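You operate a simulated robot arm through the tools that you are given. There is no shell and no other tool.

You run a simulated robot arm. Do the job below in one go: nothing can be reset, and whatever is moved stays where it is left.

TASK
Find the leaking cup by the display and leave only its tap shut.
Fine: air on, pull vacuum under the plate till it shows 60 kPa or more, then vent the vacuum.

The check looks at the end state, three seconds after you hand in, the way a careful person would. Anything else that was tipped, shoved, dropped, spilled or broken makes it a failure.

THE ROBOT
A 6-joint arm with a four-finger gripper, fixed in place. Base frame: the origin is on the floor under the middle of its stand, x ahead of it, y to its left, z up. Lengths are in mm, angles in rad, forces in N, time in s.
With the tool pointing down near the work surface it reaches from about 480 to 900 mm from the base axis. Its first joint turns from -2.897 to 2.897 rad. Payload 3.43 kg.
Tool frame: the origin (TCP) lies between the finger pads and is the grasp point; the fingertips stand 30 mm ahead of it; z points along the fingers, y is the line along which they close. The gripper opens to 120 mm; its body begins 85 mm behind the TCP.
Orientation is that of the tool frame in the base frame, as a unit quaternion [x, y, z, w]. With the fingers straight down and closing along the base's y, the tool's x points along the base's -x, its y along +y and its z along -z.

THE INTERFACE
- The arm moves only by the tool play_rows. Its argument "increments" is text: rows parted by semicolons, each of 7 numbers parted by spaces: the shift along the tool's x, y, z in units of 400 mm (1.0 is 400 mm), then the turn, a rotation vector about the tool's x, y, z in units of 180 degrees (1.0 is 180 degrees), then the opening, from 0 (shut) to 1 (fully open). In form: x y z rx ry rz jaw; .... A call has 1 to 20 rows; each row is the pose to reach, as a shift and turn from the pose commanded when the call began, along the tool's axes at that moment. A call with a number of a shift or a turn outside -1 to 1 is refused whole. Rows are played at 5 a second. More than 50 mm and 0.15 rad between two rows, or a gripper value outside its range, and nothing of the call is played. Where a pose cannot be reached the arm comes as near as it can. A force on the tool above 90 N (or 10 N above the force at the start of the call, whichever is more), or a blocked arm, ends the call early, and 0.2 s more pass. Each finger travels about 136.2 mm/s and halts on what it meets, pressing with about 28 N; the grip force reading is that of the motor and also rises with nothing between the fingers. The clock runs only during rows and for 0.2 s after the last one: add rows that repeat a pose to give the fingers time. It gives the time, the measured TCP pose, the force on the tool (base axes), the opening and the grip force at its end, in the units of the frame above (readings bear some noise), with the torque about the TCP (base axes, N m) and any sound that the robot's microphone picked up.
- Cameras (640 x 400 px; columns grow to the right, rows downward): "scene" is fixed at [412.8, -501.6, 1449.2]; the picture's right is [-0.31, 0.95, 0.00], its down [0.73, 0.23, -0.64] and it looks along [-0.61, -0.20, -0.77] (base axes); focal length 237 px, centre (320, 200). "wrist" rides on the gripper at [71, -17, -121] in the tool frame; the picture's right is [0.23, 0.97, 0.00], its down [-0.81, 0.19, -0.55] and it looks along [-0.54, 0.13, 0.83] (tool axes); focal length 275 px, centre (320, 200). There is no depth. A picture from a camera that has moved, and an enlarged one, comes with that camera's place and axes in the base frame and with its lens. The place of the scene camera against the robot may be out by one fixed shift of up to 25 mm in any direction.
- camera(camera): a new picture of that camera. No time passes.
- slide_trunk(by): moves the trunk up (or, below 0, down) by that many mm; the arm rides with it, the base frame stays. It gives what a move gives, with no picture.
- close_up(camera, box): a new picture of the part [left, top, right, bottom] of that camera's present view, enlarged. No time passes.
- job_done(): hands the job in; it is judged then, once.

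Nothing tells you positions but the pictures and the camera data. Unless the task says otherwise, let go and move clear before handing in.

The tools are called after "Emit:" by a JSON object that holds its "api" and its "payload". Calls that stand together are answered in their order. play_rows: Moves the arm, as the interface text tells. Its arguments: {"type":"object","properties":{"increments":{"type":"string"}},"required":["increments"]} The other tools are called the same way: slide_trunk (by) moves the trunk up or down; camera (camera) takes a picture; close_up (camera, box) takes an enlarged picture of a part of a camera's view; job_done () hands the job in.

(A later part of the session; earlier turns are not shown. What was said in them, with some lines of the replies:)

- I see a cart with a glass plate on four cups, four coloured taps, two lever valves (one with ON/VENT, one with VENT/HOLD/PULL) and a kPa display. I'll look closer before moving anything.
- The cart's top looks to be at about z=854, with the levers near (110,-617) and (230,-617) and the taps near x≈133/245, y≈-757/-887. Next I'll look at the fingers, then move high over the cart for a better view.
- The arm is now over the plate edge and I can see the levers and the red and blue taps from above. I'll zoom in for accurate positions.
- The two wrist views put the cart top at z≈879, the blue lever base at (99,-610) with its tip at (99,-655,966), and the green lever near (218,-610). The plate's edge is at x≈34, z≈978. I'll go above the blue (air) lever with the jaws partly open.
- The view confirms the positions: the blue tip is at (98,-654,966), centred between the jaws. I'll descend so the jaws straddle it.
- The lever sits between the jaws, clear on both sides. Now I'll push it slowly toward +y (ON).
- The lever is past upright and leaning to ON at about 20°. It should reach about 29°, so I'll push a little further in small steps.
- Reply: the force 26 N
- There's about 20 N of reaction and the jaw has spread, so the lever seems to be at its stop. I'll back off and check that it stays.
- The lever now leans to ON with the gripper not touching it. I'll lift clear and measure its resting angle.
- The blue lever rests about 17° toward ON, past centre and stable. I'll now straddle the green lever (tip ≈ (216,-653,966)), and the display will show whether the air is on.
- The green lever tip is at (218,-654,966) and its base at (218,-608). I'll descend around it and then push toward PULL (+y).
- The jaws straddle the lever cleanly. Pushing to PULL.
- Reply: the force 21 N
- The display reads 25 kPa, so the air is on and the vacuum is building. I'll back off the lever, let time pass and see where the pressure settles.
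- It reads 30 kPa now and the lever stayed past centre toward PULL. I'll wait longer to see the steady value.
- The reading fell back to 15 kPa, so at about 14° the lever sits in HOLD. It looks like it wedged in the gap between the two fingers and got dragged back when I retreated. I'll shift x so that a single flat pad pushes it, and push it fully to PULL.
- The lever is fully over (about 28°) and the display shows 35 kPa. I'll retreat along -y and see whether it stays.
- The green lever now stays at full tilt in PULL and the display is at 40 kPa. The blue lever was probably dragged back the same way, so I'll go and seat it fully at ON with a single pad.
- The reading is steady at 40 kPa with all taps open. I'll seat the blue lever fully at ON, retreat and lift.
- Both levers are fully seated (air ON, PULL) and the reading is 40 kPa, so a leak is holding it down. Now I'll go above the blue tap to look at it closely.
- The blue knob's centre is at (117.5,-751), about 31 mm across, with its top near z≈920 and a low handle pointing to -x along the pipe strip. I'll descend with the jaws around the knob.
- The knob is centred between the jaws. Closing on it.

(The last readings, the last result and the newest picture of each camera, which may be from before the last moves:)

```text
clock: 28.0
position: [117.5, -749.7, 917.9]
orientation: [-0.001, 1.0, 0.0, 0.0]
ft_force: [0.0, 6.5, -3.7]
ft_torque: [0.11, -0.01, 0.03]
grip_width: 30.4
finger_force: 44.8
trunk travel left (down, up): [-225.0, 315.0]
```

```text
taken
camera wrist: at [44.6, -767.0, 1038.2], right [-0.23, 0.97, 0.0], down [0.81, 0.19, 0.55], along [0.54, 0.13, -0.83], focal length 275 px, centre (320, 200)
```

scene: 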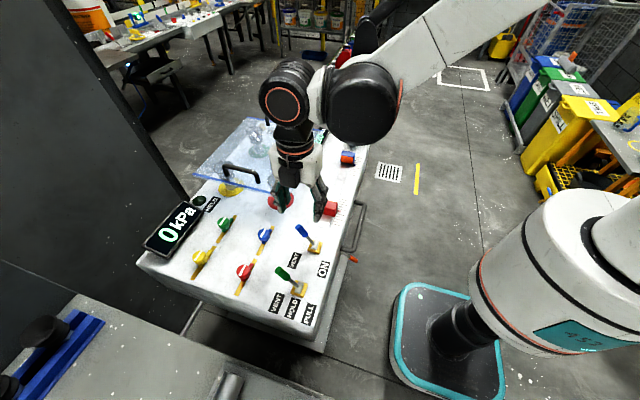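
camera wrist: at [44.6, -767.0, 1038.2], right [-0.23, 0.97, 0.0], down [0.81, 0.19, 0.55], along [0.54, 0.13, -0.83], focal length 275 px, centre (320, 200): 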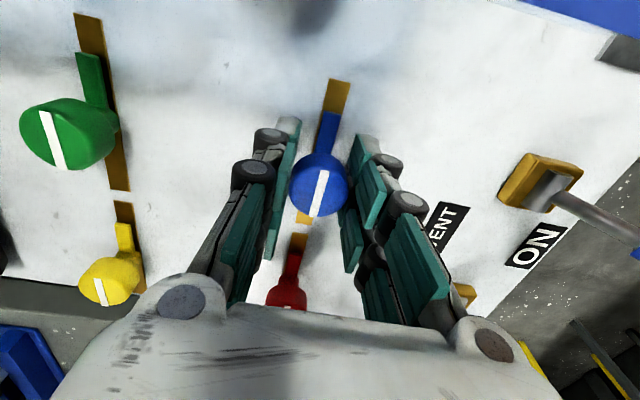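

I have it gripped at 30 mm. I'll turn it clockwise (seen from above) about 33° first, to see whether it moves.

Emit:
{"api": "play_rows", "payload": {"increments": "0.003 0 0.005 0 0 0.045 0; 0.003 0 0.005 0 0 0.09 0; 0.003 0 0.005 0 0 0.135 0; 0.003 0 0.005 0 0 0.18 0"}}

Emit:
{"api": "camera", "payload": {"camera": "wrist"}}

Emit:
{"api": "close_up", "payload": {"camera": "scene", "box": [170, 130, 370, 290]}}

```text
clock: 29.0
position: [117.3, -748.4, 918.0]
orientation: [0.279, 0.96, -0.001, 0.001]
ft_force: [10.5, 12.1, 13.8]
ft_torque: [0.25, -0.25, 0.07]
grip_width: 30.4
finger_force: 45.3
trunk travel left (down, up): [-225.0, 315.0]
```

```text
taken
camera wrist: at [47.1, -724.0, 1038.1], right [0.33, 0.95, 0.0], down [0.79, -0.27, 0.55], along [0.52, -0.18, -0.83], focal length 275 px, centre (320, 200)
```

wrist: 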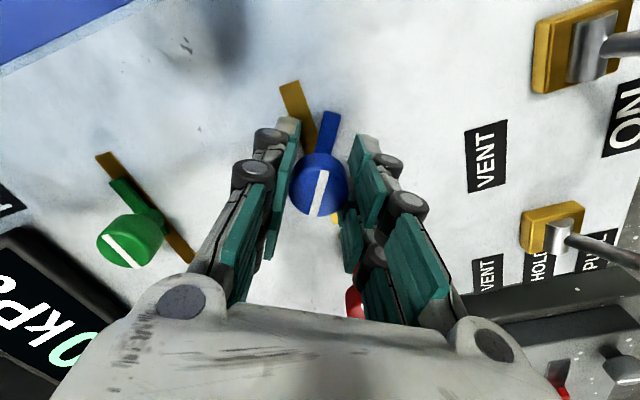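

```text
2.50 times, centred on (270, 210) of scene
camera zoom: at [412.8, -501.6, 1449.2], right [-0.31, 0.95, 0.0], down [0.73, 0.23, -0.64], along [-0.61, -0.2, -0.77], focal length 593 px, centre (445, 175)
```

zoom: 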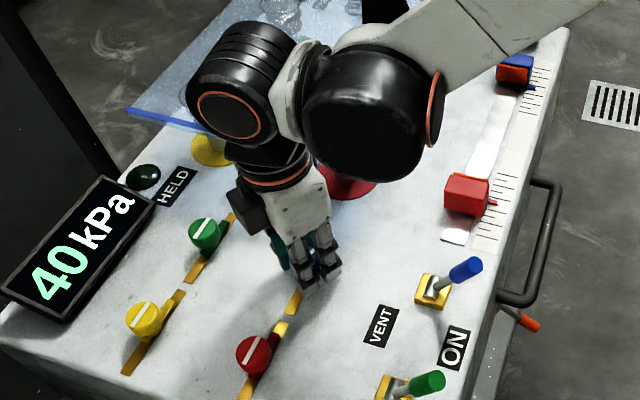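

The knob turns with the gripper. I'll continue to a full quarter turn.

Emit:
{"api": "play_rows", "payload": {"increments": "0 0 0 0 0 0.045 0; 0 0 0 0 0 0.09 0; 0 0 0 0 0 0.135 0; 0 0 0 0 0 0.18 0; 0 0 0 0 0 0.225 0; 0 0 0 0 0 0.27 0; 0 0 0 0 0 0.3 0; 0 0 0 0 0 0.32 0; 0 0 0 0 0 0.32 0"}}

Emit:
{"api": "camera", "payload": {"camera": "wrist"}}

Emit:
{"api": "close_up", "payload": {"camera": "scene", "box": [170, 130, 370, 290]}}

```text
clock: 31.0
position: [119.5, -749.2, 916.9]
orientation: [0.707, 0.707, 0.0, 0.002]
ft_force: [35.4, 6.6, 19.1]
ft_torque: [0.05, -0.92, 0.56]
grip_width: 29.6
finger_force: 45.0
trunk travel left (down, up): [-225.0, 315.0]
```

```text
taken
camera wrist: at [102.2, -677.9, 1037.6], right [0.97, 0.23, 0.0], down [0.19, -0.81, 0.55], along [0.13, -0.54, -0.83], focal length 275 px, centre (320, 200)
```

wrist: 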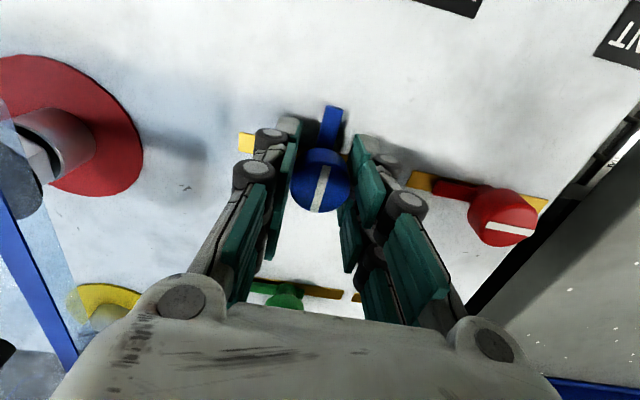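

```text
2.50 times, centred on (270, 210) of scene
camera zoom: at [412.8, -501.6, 1449.2], right [-0.31, 0.95, 0.0], down [0.73, 0.23, -0.64], along [-0.61, -0.2, -0.77], focal length 593 px, centre (445, 175)
```

zoom: 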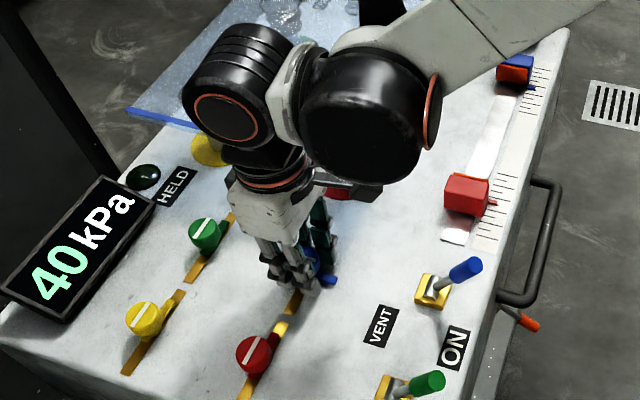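

The blue handle now points across its pipe, so that tap is shut, and the display still shows 40 kPa. I'll relax the side force slightly and wait to see if the reading changes.

Emit:
{"api": "play_rows", "payload": {"increments": "0 0.004 0 0 0 0 0; 0 0.008 0 0 0 0 0; 0 0.008 0 0 0 0 0; 0 0.008 0 0 0 0 0; 0 0.008 0 0 0 0 0; 0 0.008 0 0 0 0 0; 0 0.008 0 0 0 0 0; 0 0.008 0 0 0 0 0; 0 0.008 0 0 0 0 0; 0 0.008 0 0 0 0 0; 0 0.008 0 0 0 0 0; 0 0.008 0 0 0 0 0; 0 0.008 0 0 0 0 0; 0 0.008 0 0 0 0 0; 0 0.008 0 0 0 0 0"}}

Emit:
{"api": "close_up", "payload": {"camera": "scene", "box": [170, 130, 370, 290]}}

Emit:
{"api": "close_up", "payload": {"camera": "wrist", "box": [200, 60, 440, 260]}}

```text
clock: 34.2
position: [119.9, -749.5, 917.6]
orientation: [0.706, 0.708, 0.0, 0.0]
ft_force: [16.9, -10.1, 27.3]
ft_torque: [-0.17, -0.3, 0.21]
grip_width: 29.6
finger_force: 44.8
trunk travel left (down, up): [-225.0, 315.0]
```

```text
2.50 times, centred on (270, 210) of scene
camera zoom: at [412.8, -501.6, 1449.2], right [-0.31, 0.95, 0.0], down [0.73, 0.23, -0.64], along [-0.61, -0.2, -0.77], focal length 593 px, centre (445, 175)
```

zoom: 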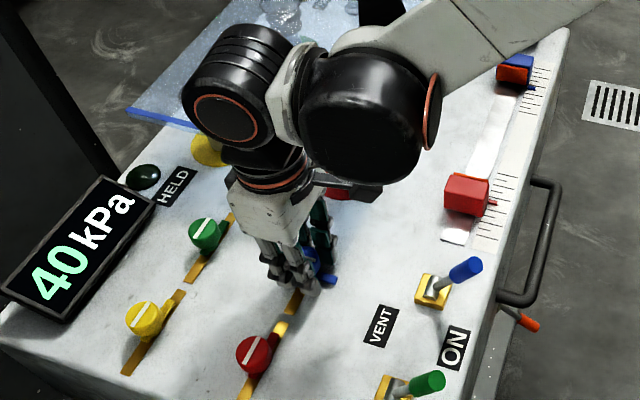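

```text
2.00 times, centred on (320, 160) of wrist
camera zoom: at [102.6, -677.9, 1037.6], right [0.97, 0.23, 0.0], down [0.19, -0.81, 0.55], along [0.13, -0.54, -0.83], focal length 551 px, centre (320, 280)
```

zoom: 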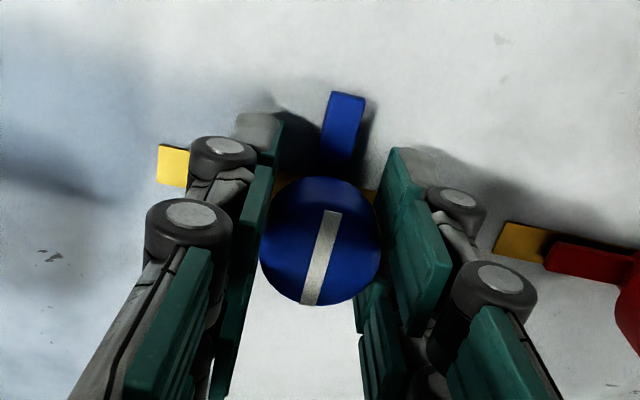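

Still 40 kPa three seconds after shutting blue, so blue isn't the leaking cup. I'll turn it back open.

Emit:
{"api": "play_rows", "payload": {"increments": "0 0.004 -0.002 0 0 -0.045 0; 0 0.004 -0.002 0 0 -0.09 0; 0 0.004 -0.002 0 0 -0.135 0; 0 0.004 -0.002 0 0 -0.18 0; 0 0.004 -0.002 0 0 -0.225 0; 0 0.004 -0.002 0 0 -0.27 0; 0 0.004 -0.002 0 0 -0.315 0; 0 0.004 -0.002 0 0 -0.36 0; 0 0.004 -0.002 0 0 -0.405 0; 0 0.004 -0.002 0 0 -0.45 0; 0 0.004 -0.002 0 0 -0.48 0; 0 0.004 -0.002 0 0 -0.5 0; 0 0.004 -0.002 0 0 -0.5 0"}}

Emit:
{"api": "close_up", "payload": {"camera": "scene", "box": [170, 130, 370, 290]}}

Emit:
{"api": "close_up", "payload": {"camera": "wrist", "box": [200, 60, 440, 260]}}

```text
clock: 37.0
position: [120.4, -749.8, 917.1]
orientation: [-0.001, 1.0, 0.0, 0.001]
ft_force: [-4.1, 7.6, 3.7]
ft_torque: [0.23, 0.28, -0.01]
grip_width: 29.6
finger_force: 44.4
trunk travel left (down, up): [-225.0, 315.0]
```

```text
2.50 times, centred on (270, 210) of scene
camera zoom: at [412.8, -501.6, 1449.2], right [-0.31, 0.95, 0.0], down [0.73, 0.23, -0.64], along [-0.61, -0.2, -0.77], focal length 593 px, centre (445, 175)
```

zoom: 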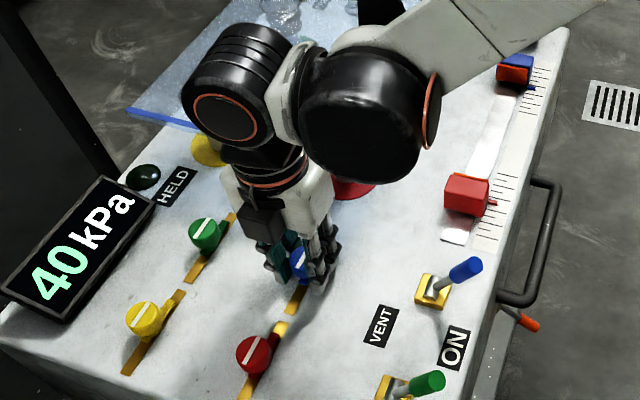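

```text
2.00 times, centred on (320, 160) of wrist
camera zoom: at [47.7, -766.9, 1037.7], right [-0.23, 0.97, 0.0], down [0.81, 0.19, 0.55], along [0.54, 0.13, -0.83], focal length 551 px, centre (320, 280)
```

zoom: 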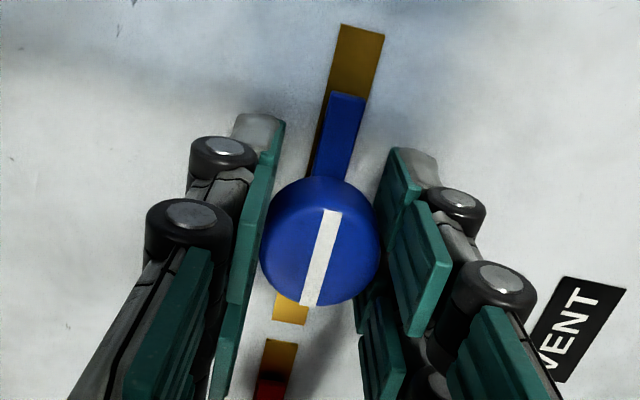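

Blue is back in line with its pipe (open). I'll release it, lift, and move above the red tap.

Emit:
{"api": "play_rows", "payload": {"increments": "0 0 0 0 0 0 0.3; 0 0 0 0 0 0 0.5; 0 0 0 0 0 0 0.5; 0 0 -0.1 0 0 0 0.5; 0 0 -0.2 0 0 0 0.5; -0.09 0 -0.25 0 0 0 0.5; -0.18 0 -0.25 0 0 0 0.5; -0.265 0 -0.25 0 0 0 0.5; -0.265 0 -0.25 0 0 0 0.5"}}

Emit:
{"api": "camera", "payload": {"camera": "wrist"}}

Emit:
{"api": "close_up", "payload": {"camera": "scene", "box": [130, 170, 370, 330]}}

```text
clock: 39.0
position: [225.7, -749.7, 1015.6]
orientation: [0.0, 1.0, 0.0, 0.0]
ft_force: [-0.2, 0.6, -0.2]
ft_torque: [-0.01, 0.0, -0.03]
grip_width: 60.1
finger_force: 0.0
trunk travel left (down, up): [-225.0, 315.0]
```

```text
taken
camera wrist: at [153.2, -767.5, 1136.2], right [-0.23, 0.97, 0.0], down [0.81, 0.19, 0.55], along [0.54, 0.13, -0.83], focal length 275 px, centre (320, 200)
```

wrist: 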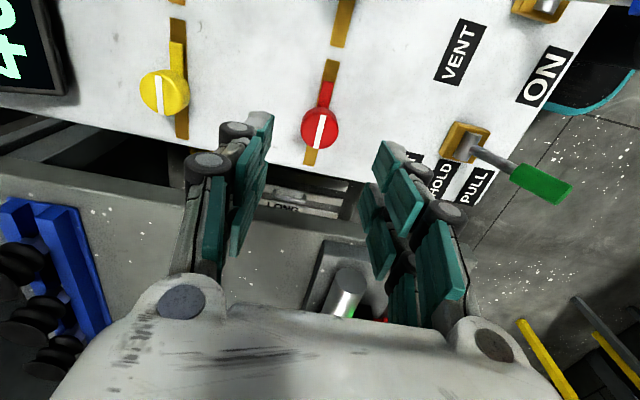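

```text
2.50 times, centred on (250, 250) of scene
camera zoom: at [412.8, -501.6, 1449.2], right [-0.31, 0.95, 0.0], down [0.73, 0.23, -0.64], along [-0.61, -0.2, -0.77], focal length 593 px, centre (495, 75)
```

zoom: 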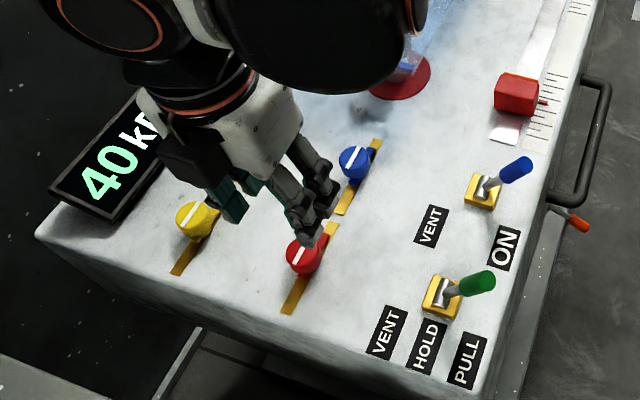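

The red knob is at about (228,-750). I'll descend, grip it and turn it a quarter turn the same way.

Emit:
{"api": "play_rows", "payload": {"increments": "-0.006 0 0.1 0 0 0 0.5; -0.006 0 0.2 0 0 0 0.5; -0.006 0 0.243 0 0 0 0.5; -0.006 0 0.243 0 0 0 0.5; -0.006 0 0.243 0 0 0 0.3; -0.006 0 0.243 0 0 0 0; -0.006 0 0.243 0 0 0 0; -0.006 0 0.243 0 0 0 0"}}

Emit:
{"api": "camera", "payload": {"camera": "wrist"}}

```text
clock: 40.8
position: [229.6, -749.7, 916.9]
orientation: [-0.001, 1.0, -0.001, -0.001]
ft_force: [0.5, -1.0, -2.6]
ft_torque: [-0.01, -0.06, -0.02]
grip_width: 30.0
finger_force: 44.7
trunk travel left (down, up): [-225.0, 315.0]
```

```text
taken
camera wrist: at [156.8, -766.8, 1037.3], right [-0.23, 0.97, 0.0], down [0.81, 0.19, 0.55], along [0.54, 0.13, -0.83], focal length 275 px, centre (320, 200)
```

wrist: 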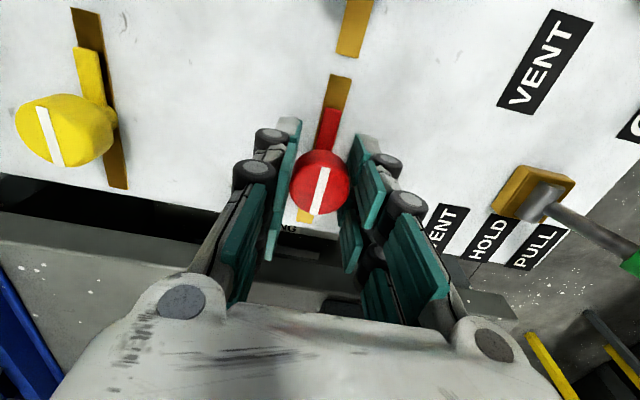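

Red is gripped and centred. Turning it a quarter turn clockwise and then waiting.

Emit:
{"api": "play_rows", "payload": {"increments": "0 0 0 0 0 0.045 0; 0 0 0 0 0 0.09 0; 0 0 0 0 0 0.135 0; 0 0 0 0 0 0.18 0; 0 0 0 0 0 0.225 0; 0 0 0 0 0 0.27 0; 0 0 0 0 0 0.315 0; 0 0 0 0 0 0.36 0; 0 0 0 0 0 0.405 0; 0 0 0 0 0 0.45 0; 0 0 0 0 0 0.48 0; 0 0 0 0 0 0.5 0; 0 0 0 0 0 0.5 0; 0 0 0 0 0 0.5 0; 0 0 0 0 0 0.5 0; 0 0 0 0 0 0.5 0"}}

Emit:
{"api": "camera", "payload": {"camera": "scene"}}

Emit:
{"api": "close_up", "payload": {"camera": "wrist", "box": [200, 60, 440, 260]}}

Emit:
{"api": "close_up", "payload": {"camera": "scene", "box": [130, 170, 370, 330]}}

```text
clock: 44.2
position: [229.6, -750.0, 920.4]
orientation: [0.707, 0.708, 0.0, 0.0]
ft_force: [16.5, 16.8, -17.1]
ft_torque: [0.67, -0.37, 0.08]
grip_width: 30.1
finger_force: 45.1
trunk travel left (down, up): [-225.0, 315.0]
```

```text
taken
```

scene: 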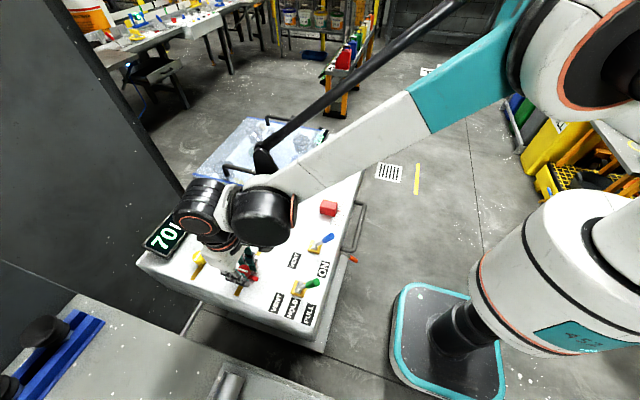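

```text
2.00 times, centred on (320, 160) of wrist
camera zoom: at [212.6, -678.9, 1039.5], right [0.97, 0.23, 0.0], down [0.19, -0.81, 0.55], along [0.13, -0.54, -0.83], focal length 551 px, centre (320, 280)
```

zoom: 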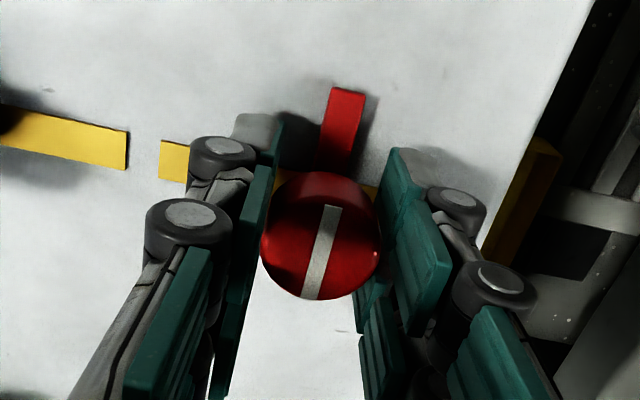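

```text
2.50 times, centred on (250, 250) of scene
camera zoom: at [412.8, -501.6, 1449.2], right [-0.31, 0.95, 0.0], down [0.73, 0.23, -0.64], along [-0.61, -0.2, -0.77], focal length 593 px, centre (495, 75)
```

zoom: 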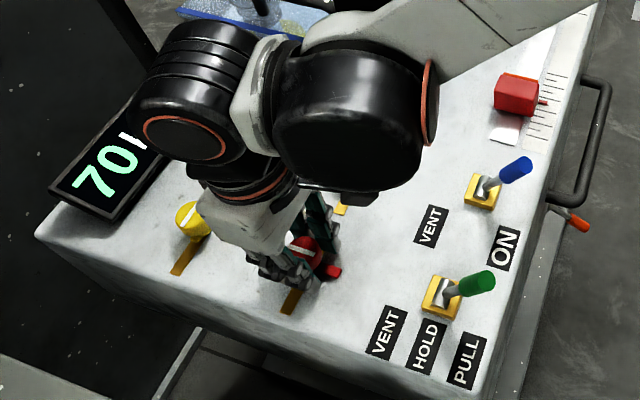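

The display reads 70 kPa with red shut, so red is the leaking cup and its tap stays shut. I'll release it, lift straight up, and confirm the reading and tap position.

Emit:
{"api": "play_rows", "payload": {"increments": "0 0 0 0 0 0 0.3; 0 0 0 0 0 0 0.5; 0 0 0 0 0 0 0.5; 0 0 -0.1 0 0 0 0.5; 0 0 -0.2 0 0 0 0.5; 0 0 -0.3 0 0 0 0.5; 0 0 -0.36 0 0 0 0.5; 0 0 -0.36 0 0 0 0.5"}}

Emit:
{"api": "camera", "payload": {"camera": "wrist"}}

Emit:
{"api": "close_up", "payload": {"camera": "scene", "box": [130, 170, 370, 330]}}

```text
clock: 46.0
position: [228.9, -750.2, 1064.0]
orientation: [0.707, 0.708, -0.001, -0.001]
ft_force: [0.3, -0.3, 0.3]
ft_torque: [0.0, 0.04, -0.01]
grip_width: 60.1
finger_force: 0.0
trunk travel left (down, up): [-225.0, 315.0]
```

```text
taken
camera wrist: at [210.6, -678.4, 1184.6], right [0.97, 0.23, 0.0], down [0.19, -0.81, 0.55], along [0.13, -0.54, -0.83], focal length 275 px, centre (320, 200)
```

wrist: 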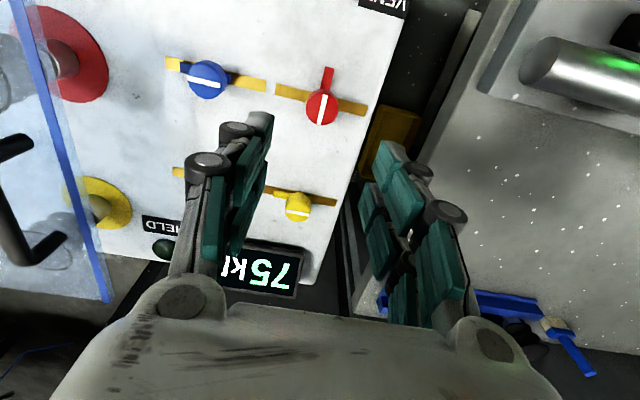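

```text
2.50 times, centred on (250, 250) of scene
camera zoom: at [412.8, -501.6, 1449.2], right [-0.31, 0.95, 0.0], down [0.73, 0.23, -0.64], along [-0.61, -0.2, -0.77], focal length 593 px, centre (495, 75)
```

zoom: 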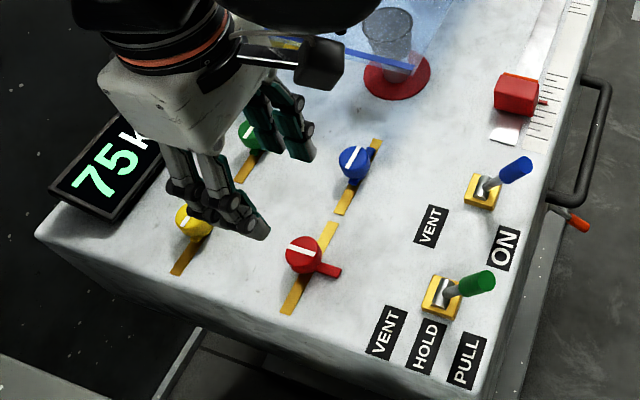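

It reads 75 kPa: the requirement is met, red's handle is across its pipe, and blue is in line. Next I'll rotate back and go above the green lever to move it to VENT.

Emit:
{"api": "play_rows", "payload": {"increments": "0.0365 -0.0056 0 0 0 -0.0417 0.583; 0.073 -0.0112 0 0 0 -0.0833 0.583; 0.1095 -0.0169 0 0 0 -0.125 0.583; 0.146 -0.0225 0 0 0 -0.1667 0.583; 0.1825 -0.0281 0 0 0 -0.2083 0.583; 0.219 -0.0337 0 0 0 -0.25 0.583; 0.2555 -0.0394 0 0 0 -0.2917 0.583; 0.292 -0.045 0 0 0 -0.3333 0.583; 0.3285 -0.0506 0 0 0 -0.375 0.583; 0.365 -0.0562 0 0 0 -0.4167 0.583; 0.4015 -0.0619 0 0 0 -0.4583 0.583; 0.438 -0.0675 0 0 0 -0.5 0.583; 0.438 -0.0675 0 0 0 -0.5 0.583"}}

Emit:
{"api": "camera", "payload": {"camera": "wrist"}}

Emit:
{"api": "close_up", "payload": {"camera": "scene", "box": [130, 130, 370, 330]}}

Emit:
{"api": "close_up", "payload": {"camera": "scene", "box": [180, 200, 300, 310]}}

```text
clock: 48.8
position: [201.6, -575.4, 1063.6]
orientation: [0.0, 1.0, 0.0, 0.001]
ft_force: [0.3, 0.2, -0.1]
ft_torque: [-0.02, 0.04, -0.02]
grip_width: 69.9
finger_force: 0.0
trunk travel left (down, up): [-225.0, 315.0]
```

```text
taken
camera wrist: at [129.6, -592.5, 1183.1], right [-0.23, 0.97, 0.0], down [0.81, 0.19, 0.55], along [0.54, 0.13, -0.83], focal length 275 px, centre (320, 200)
```

wrist: 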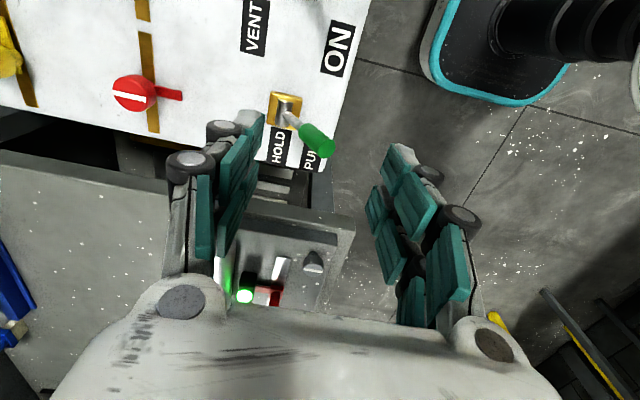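

```text
2.00 times, centred on (250, 230) of scene
camera zoom: at [412.8, -501.6, 1449.2], right [-0.31, 0.95, 0.0], down [0.73, 0.23, -0.64], along [-0.61, -0.2, -0.77], focal length 475 px, centre (460, 140)
```

zoom: 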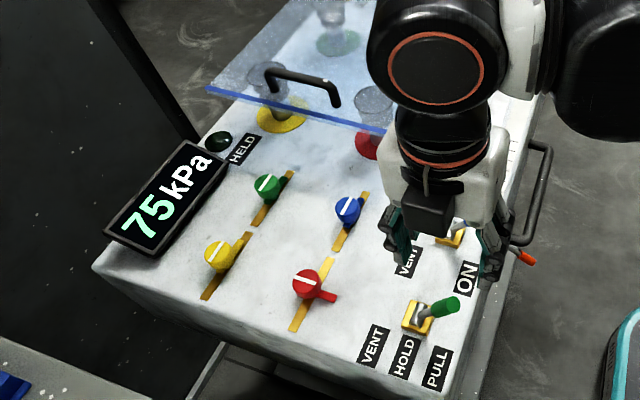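

```text
3.64 times, centred on (240, 255) of scene
camera zoom: at [412.8, -501.6, 1449.2], right [-0.31, 0.95, 0.0], down [0.73, 0.23, -0.64], along [-0.61, -0.2, -0.77], focal length 863 px, centre (611, 0)
```

zoom: 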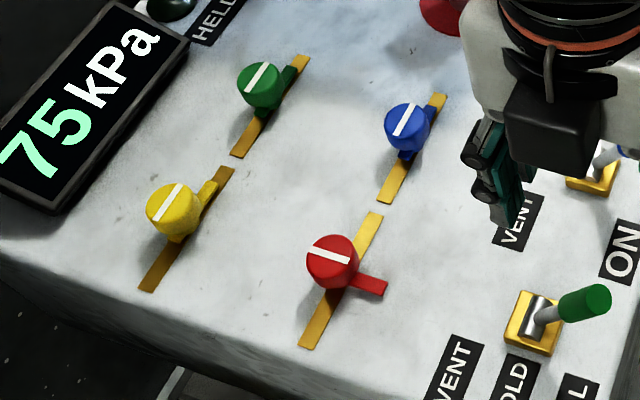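

The reading is steady at 75 kPa and the other taps are in line. I'll descend around the green lever and push it to VENT (-y) with a single pad, in slow steps.

Emit:
{"api": "play_rows", "payload": {"increments": "0 0 0.11 0 0 0 0.583; 0 0 0.226 0 0 0 0.583; 0 0 0.226 0 0 0 0.583; 0 -0.025 0.226 0 0 0 0.583; 0 -0.05 0.226 0 0 0 0.583; 0 -0.075 0.226 0 0 0 0.583; 0 -0.1 0.226 0 0 0 0.583; 0 -0.125 0.226 0 0 0 0.583; 0 -0.15 0.226 0 0 0 0.583; 0 -0.175 0.226 0 0 0 0.583; 0 -0.2 0.226 0 0 0 0.583; 0 -0.22 0.226 0 0 0 0.583; 0 -0.23 0.226 0 0 0 0.583; 0 -0.24 0.226 0 0 0 0.583; 0 -0.25 0.226 0 0 0 0.583"}}

Emit:
{"api": "camera", "payload": {"camera": "wrist"}}

Emit:
{"api": "close_up", "payload": {"camera": "scene", "box": [130, 170, 370, 330]}}

```text
clock: 52.0
position: [201.4, -674.8, 973.3]
orientation: [-0.001, 1.0, 0.0, 0.0]
ft_force: [-0.7, 9.8, 0.9]
ft_torque: [0.27, -0.03, 0.2]
grip_width: 76.5
finger_force: 5.8
trunk travel left (down, up): [-225.0, 315.0]
```

```text
taken
camera wrist: at [129.7, -691.3, 1094.1], right [-0.23, 0.97, 0.0], down [0.81, 0.19, 0.55], along [0.54, 0.13, -0.83], focal length 275 px, centre (320, 200)
```

wrist: 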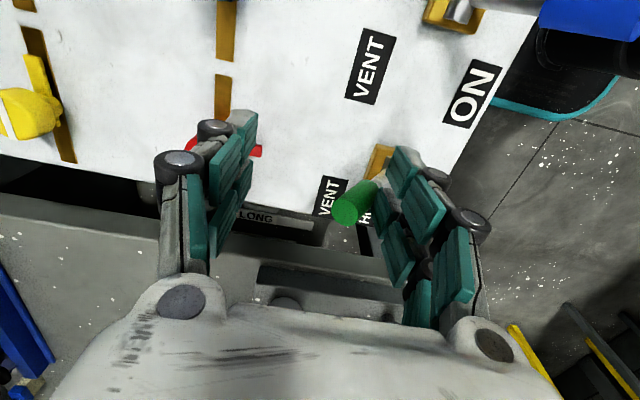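

```text
2.50 times, centred on (250, 250) of scene
camera zoom: at [412.8, -501.6, 1449.2], right [-0.31, 0.95, 0.0], down [0.73, 0.23, -0.64], along [-0.61, -0.2, -0.77], focal length 593 px, centre (495, 75)
```

zoom: 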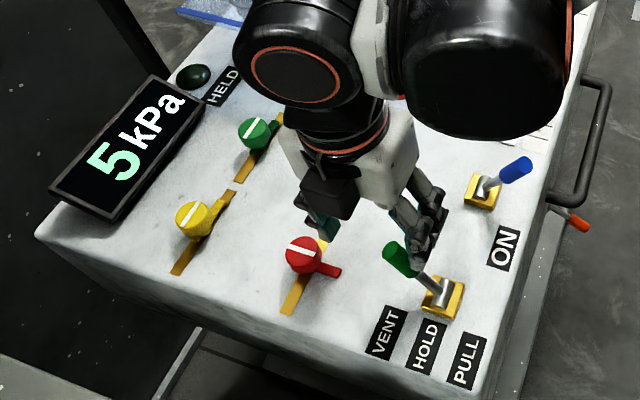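

The green lever is at its VENT stop and the display has fallen to 5 kPa. I'll back off and lift clear.

Emit:
{"api": "play_rows", "payload": {"increments": "0 0.02 0 0 0 0 0.583; 0 0.05 0 0 0 0 0.583; 0 0.07 0 0 0 0 0.583; 0 0.07 0 0 0 0 0.583; 0 0.07 -0.11 0 0 0 0.583; 0 0.07 -0.22 0 0 0 0.583; 0 0.17 -0.32 0 0 0 0.583; 0 0.27 -0.42 0 0 0 0.583; 0 0.35 -0.5 0 0 0 0.583; 0 0.35 -0.5 0 0 0 0.583"}}

Emit:
{"api": "camera", "payload": {"camera": "scene"}}

Emit:
{"api": "close_up", "payload": {"camera": "scene", "box": [130, 170, 370, 330]}}

Emit:
{"api": "camera", "payload": {"camera": "wrist"}}

```text
refused: row 7 steps farther than a row can; nothing moved
```

```text
taken
```

scene: 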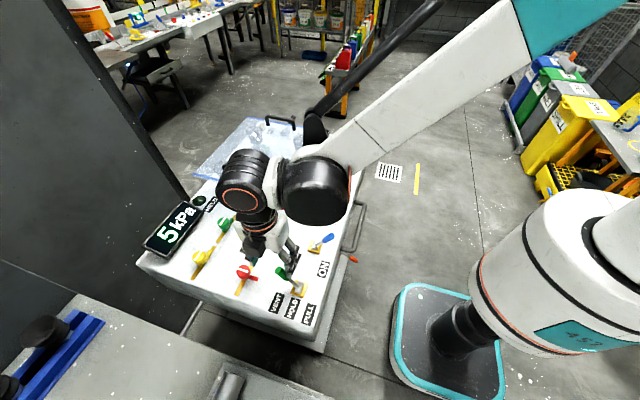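

```text
2.50 times, centred on (250, 250) of scene
camera zoom: at [412.8, -501.6, 1449.2], right [-0.31, 0.95, 0.0], down [0.73, 0.23, -0.64], along [-0.61, -0.2, -0.77], focal length 593 px, centre (495, 75)
```

zoom: 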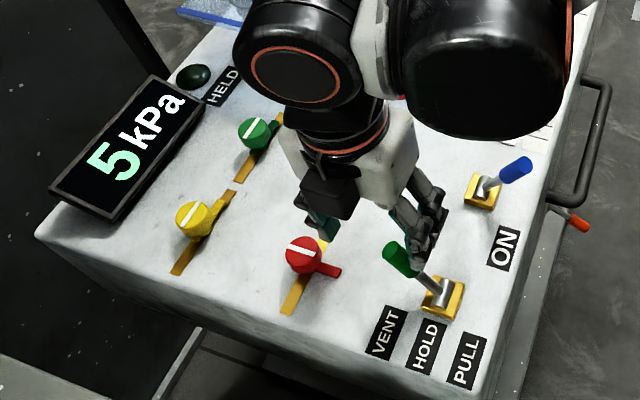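

```text
taken
camera wrist: at [129.7, -691.3, 1094.1], right [-0.23, 0.97, 0.0], down [0.81, 0.19, 0.55], along [0.54, 0.13, -0.83], focal length 275 px, centre (320, 200)
```

wrist: 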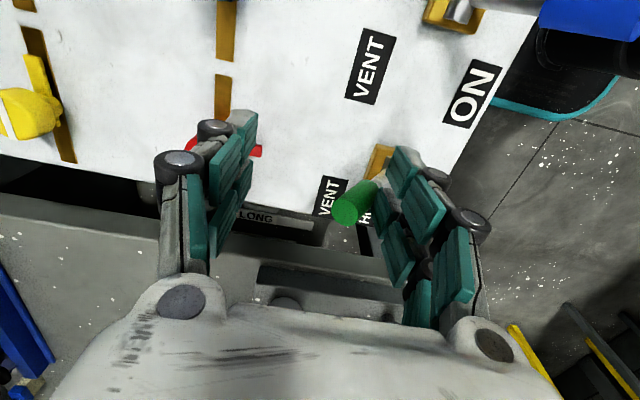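

The last call was refused because one step was too long, and nothing moved. I'll repeat it with smaller steps: back off, lift, and go clear toward the start pose.

Emit:
{"api": "play_rows", "payload": {"increments": "0 0.02 0 0 0 0 0.583; 0 0.05 0 0 0 0 0.583; 0 0.07 0 0 0 0 0.583; 0 0.07 0 0 0 0 0.583; 0 0.07 -0.1 0 0 0 0.583; 0 0.07 -0.2 0 0 0 0.583; 0 0.07 -0.3 0 0 0 0.583; 0 0.13 -0.38 0 0 0 0.583; 0 0.19 -0.46 0 0 0 0.583; 0 0.25 -0.54 0 0 0 0.583; 0 0.25 -0.54 0 0 0 0.583"}}

Emit:
{"api": "camera", "payload": {"camera": "scene"}}

Emit:
{"api": "close_up", "payload": {"camera": "scene", "box": [130, 170, 370, 330]}}

Emit:
{"api": "camera", "payload": {"camera": "wrist"}}

```text
clock: 54.4
position: [203.4, -575.5, 1190.3]
orientation: [0.0, 1.0, 0.0, 0.0]
ft_force: [0.5, 0.0, -0.7]
ft_torque: [-0.01, 0.0, -0.04]
grip_width: 70.0
finger_force: 0.2
trunk travel left (down, up): [-225.0, 315.0]
```

```text
taken
```

scene: 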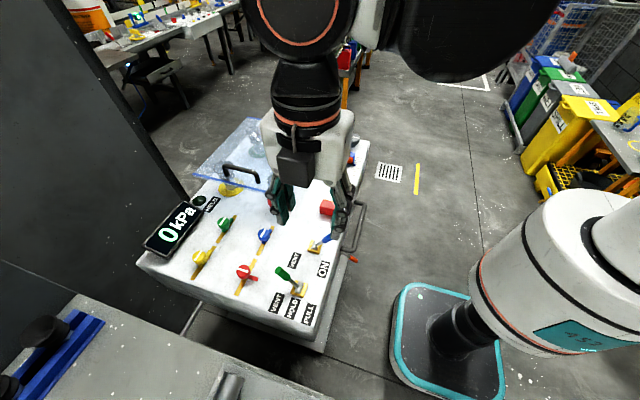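

```text
2.50 times, centred on (250, 250) of scene
camera zoom: at [412.8, -501.6, 1449.2], right [-0.31, 0.95, 0.0], down [0.73, 0.23, -0.64], along [-0.61, -0.2, -0.77], focal length 593 px, centre (495, 75)
```

zoom: 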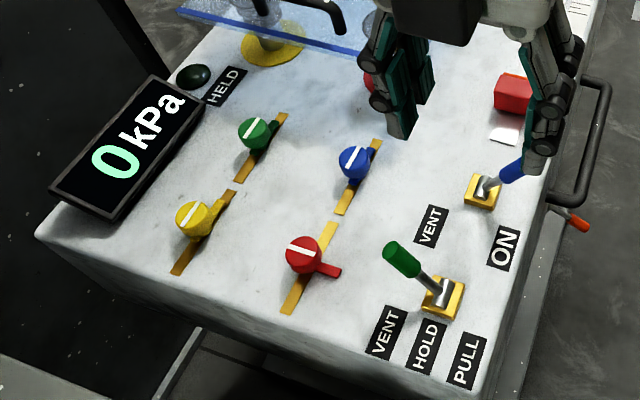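

```text
taken
camera wrist: at [130.6, -593.1, 1310.1], right [-0.23, 0.97, 0.0], down [0.81, 0.19, 0.55], along [0.54, 0.13, -0.83], focal length 275 px, centre (320, 200)
```

wrist: 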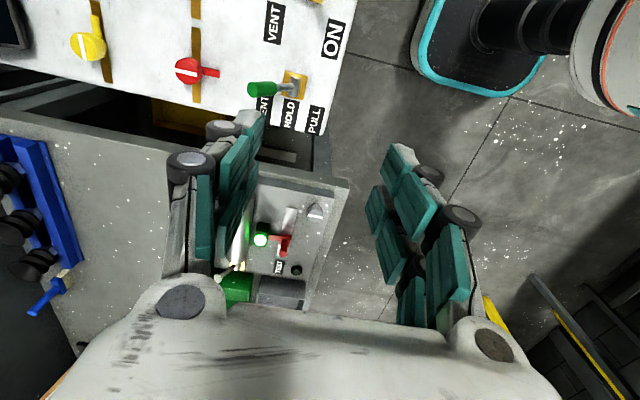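

The display is at 0 kPa, green is at VENT, blue at ON, and only red is shut. I'll move the arm back to the start area and do a last check of everything.

Emit:
{"api": "play_rows", "payload": {"increments": "0.0713 0.0608 -0.0246 0 0 0 0.583; 0.1425 0.1217 -0.0492 0 0 0 0.583; 0.2138 0.1825 -0.0738 0 0 0 0.583; 0.285 0.2433 -0.0983 0 0 0 0.583; 0.3563 0.3042 -0.1229 0 0 0 0.583; 0.4275 0.365 -0.1475 0 0 0 0.583; 0.4275 0.365 -0.1475 0 0 0 0.583"}}

Emit:
{"api": "camera", "payload": {"camera": "scene"}}

Emit:
{"api": "close_up", "payload": {"camera": "scene", "box": [130, 170, 370, 330]}}

Emit:
{"api": "close_up", "payload": {"camera": "scene", "box": [180, 100, 380, 225]}}

Emit:
{"api": "close_up", "payload": {"camera": "scene", "box": [180, 200, 300, 310]}}

```text
clock: 55.8
position: [39.6, -508.0, 1240.3]
orientation: [0.0, 1.0, 0.0, -0.001]
ft_force: [0.6, -0.6, -0.2]
ft_torque: [0.02, 0.0, 0.0]
grip_width: 70.0
finger_force: 0.0
trunk travel left (down, up): [-225.0, 315.0]
stopped in row 7: the arm was blocked; the commanded pose is now the measured one
```

```text
taken
```

scene: 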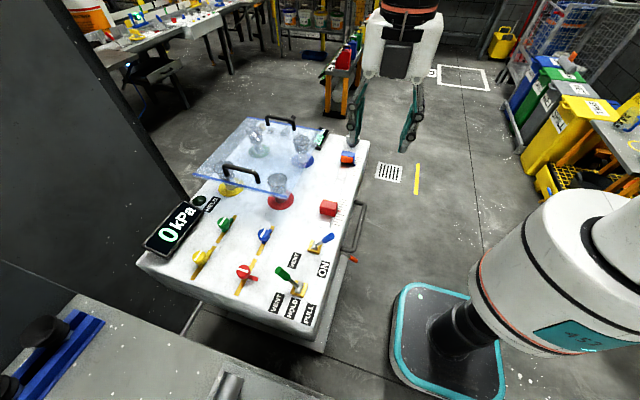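

```text
2.50 times, centred on (250, 250) of scene
camera zoom: at [412.8, -501.6, 1449.2], right [-0.31, 0.95, 0.0], down [0.73, 0.23, -0.64], along [-0.61, -0.2, -0.77], focal length 593 px, centre (495, 75)
```

zoom: 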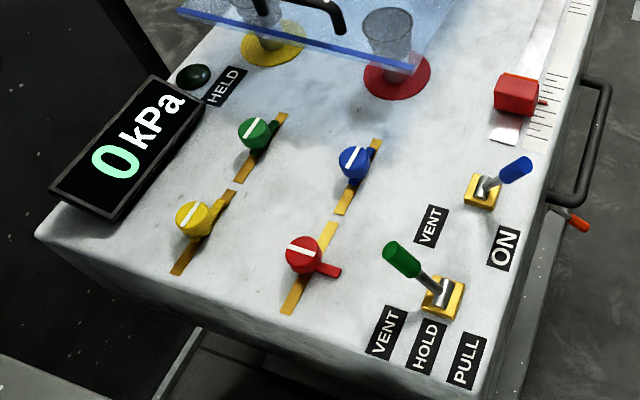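

```text
3.20 times, centred on (280, 162) of scene
camera zoom: at [412.8, -501.6, 1449.2], right [-0.31, 0.95, 0.0], down [0.73, 0.23, -0.64], along [-0.61, -0.2, -0.77], focal length 759 px, centre (448, 320)
```

zoom: 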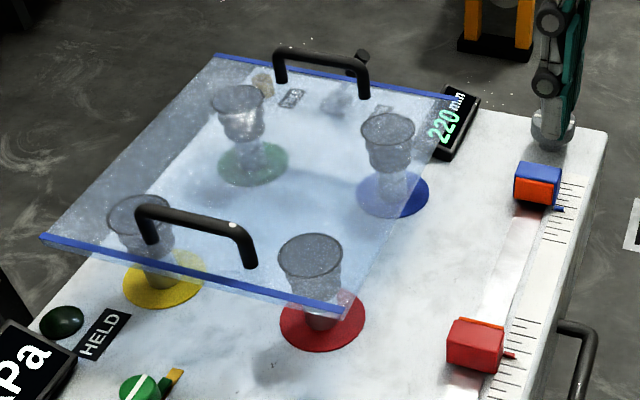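

```text
3.64 times, centred on (240, 255) of scene
camera zoom: at [412.8, -501.6, 1449.2], right [-0.31, 0.95, 0.0], down [0.73, 0.23, -0.64], along [-0.61, -0.2, -0.77], focal length 863 px, centre (611, 0)
```

zoom: 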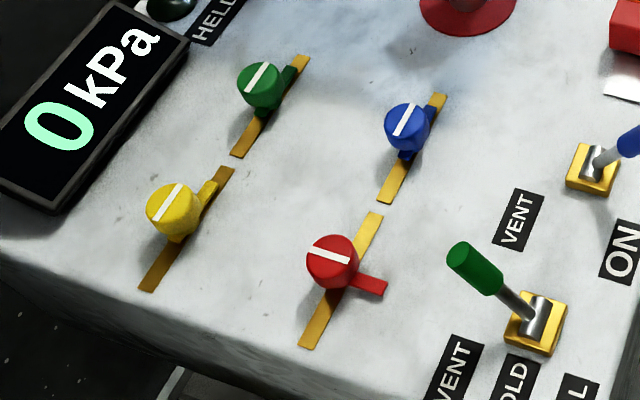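

Everything on the cart looks right and the plate and sliders haven't moved. The arm stopped short of the start pose with no force on the tool, probably a joint limit, so I'll check the wrist view to be sure nothing was touched.

Emit:
{"api": "camera", "payload": {"camera": "wrist"}}

Emit:
{"api": "close_up", "payload": {"camera": "scene", "box": [320, 0, 560, 160]}}

```text
taken
camera wrist: at [-32.5, -526.0, 1360.3], right [-0.23, 0.97, 0.0], down [0.81, 0.19, 0.55], along [0.54, 0.13, -0.83], focal length 275 px, centre (320, 200)
```

wrist: 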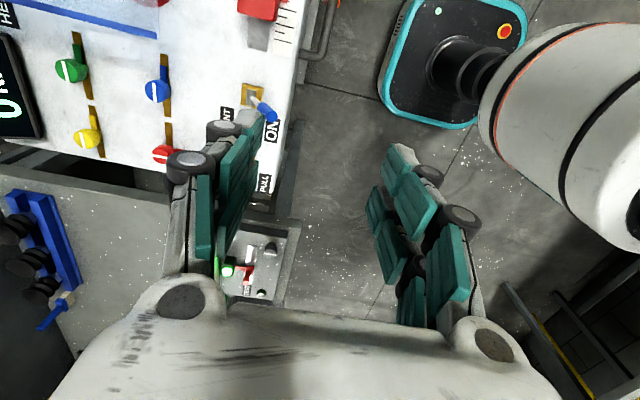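

```text
2.50 times, centred on (440, 80) of scene
camera zoom: at [412.8, -501.6, 1449.2], right [-0.31, 0.95, 0.0], down [0.73, 0.23, -0.64], along [-0.61, -0.2, -0.77], focal length 593 px, centre (20, 500)
```

zoom: 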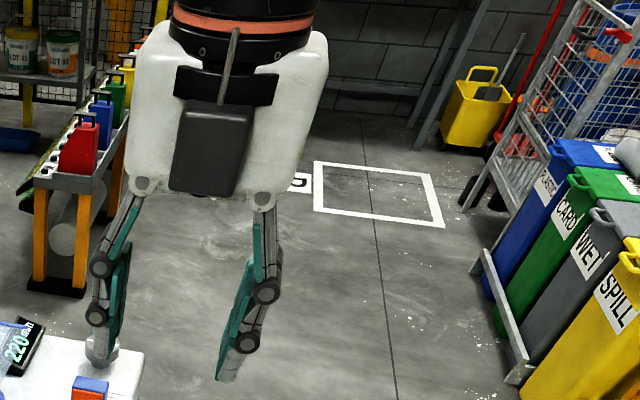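

The gripper is in free air and touched nothing. Red, the leaking cup, is the only tap shut, air is ON, the vacuum reached 75 kPa and was then vented to 0 kPa. Handing in.

Emit:
{"api": "job_done", "payload": {}}

```text
The job is handed in.
```

The leaking cup is the red one. Its tap is now the only one shut, and I've handed the job in.

- **Finding the leak:** With all taps open, the display stuck at 40 kPa. Shutting blue made no difference, so I reopened it. Shutting red let the reading climb to 75 kPa. I left the green and yellow taps open and didn't test them.
- **Vacuum:** Air is on, with the blue lever fully at ON. The reading held at 75 kPa, above the 60 you asked for. I then moved the green lever to VENT and the display fell to 0 kPa.
- **Levers:** On the first push, both levers got dragged back part-way as the gripper retreated. I pushed each one again until it stayed fully over.
- **Arm:** On the way back it stopped about 80 mm short of its start position and reported it was blocked. There was no force on the tool and the gripper was in free air, so I think it was a joint limit. I left it there, clear of the cart.

In the last pictures the plate and sliders look unmoved and nothing was tipped or dropped.
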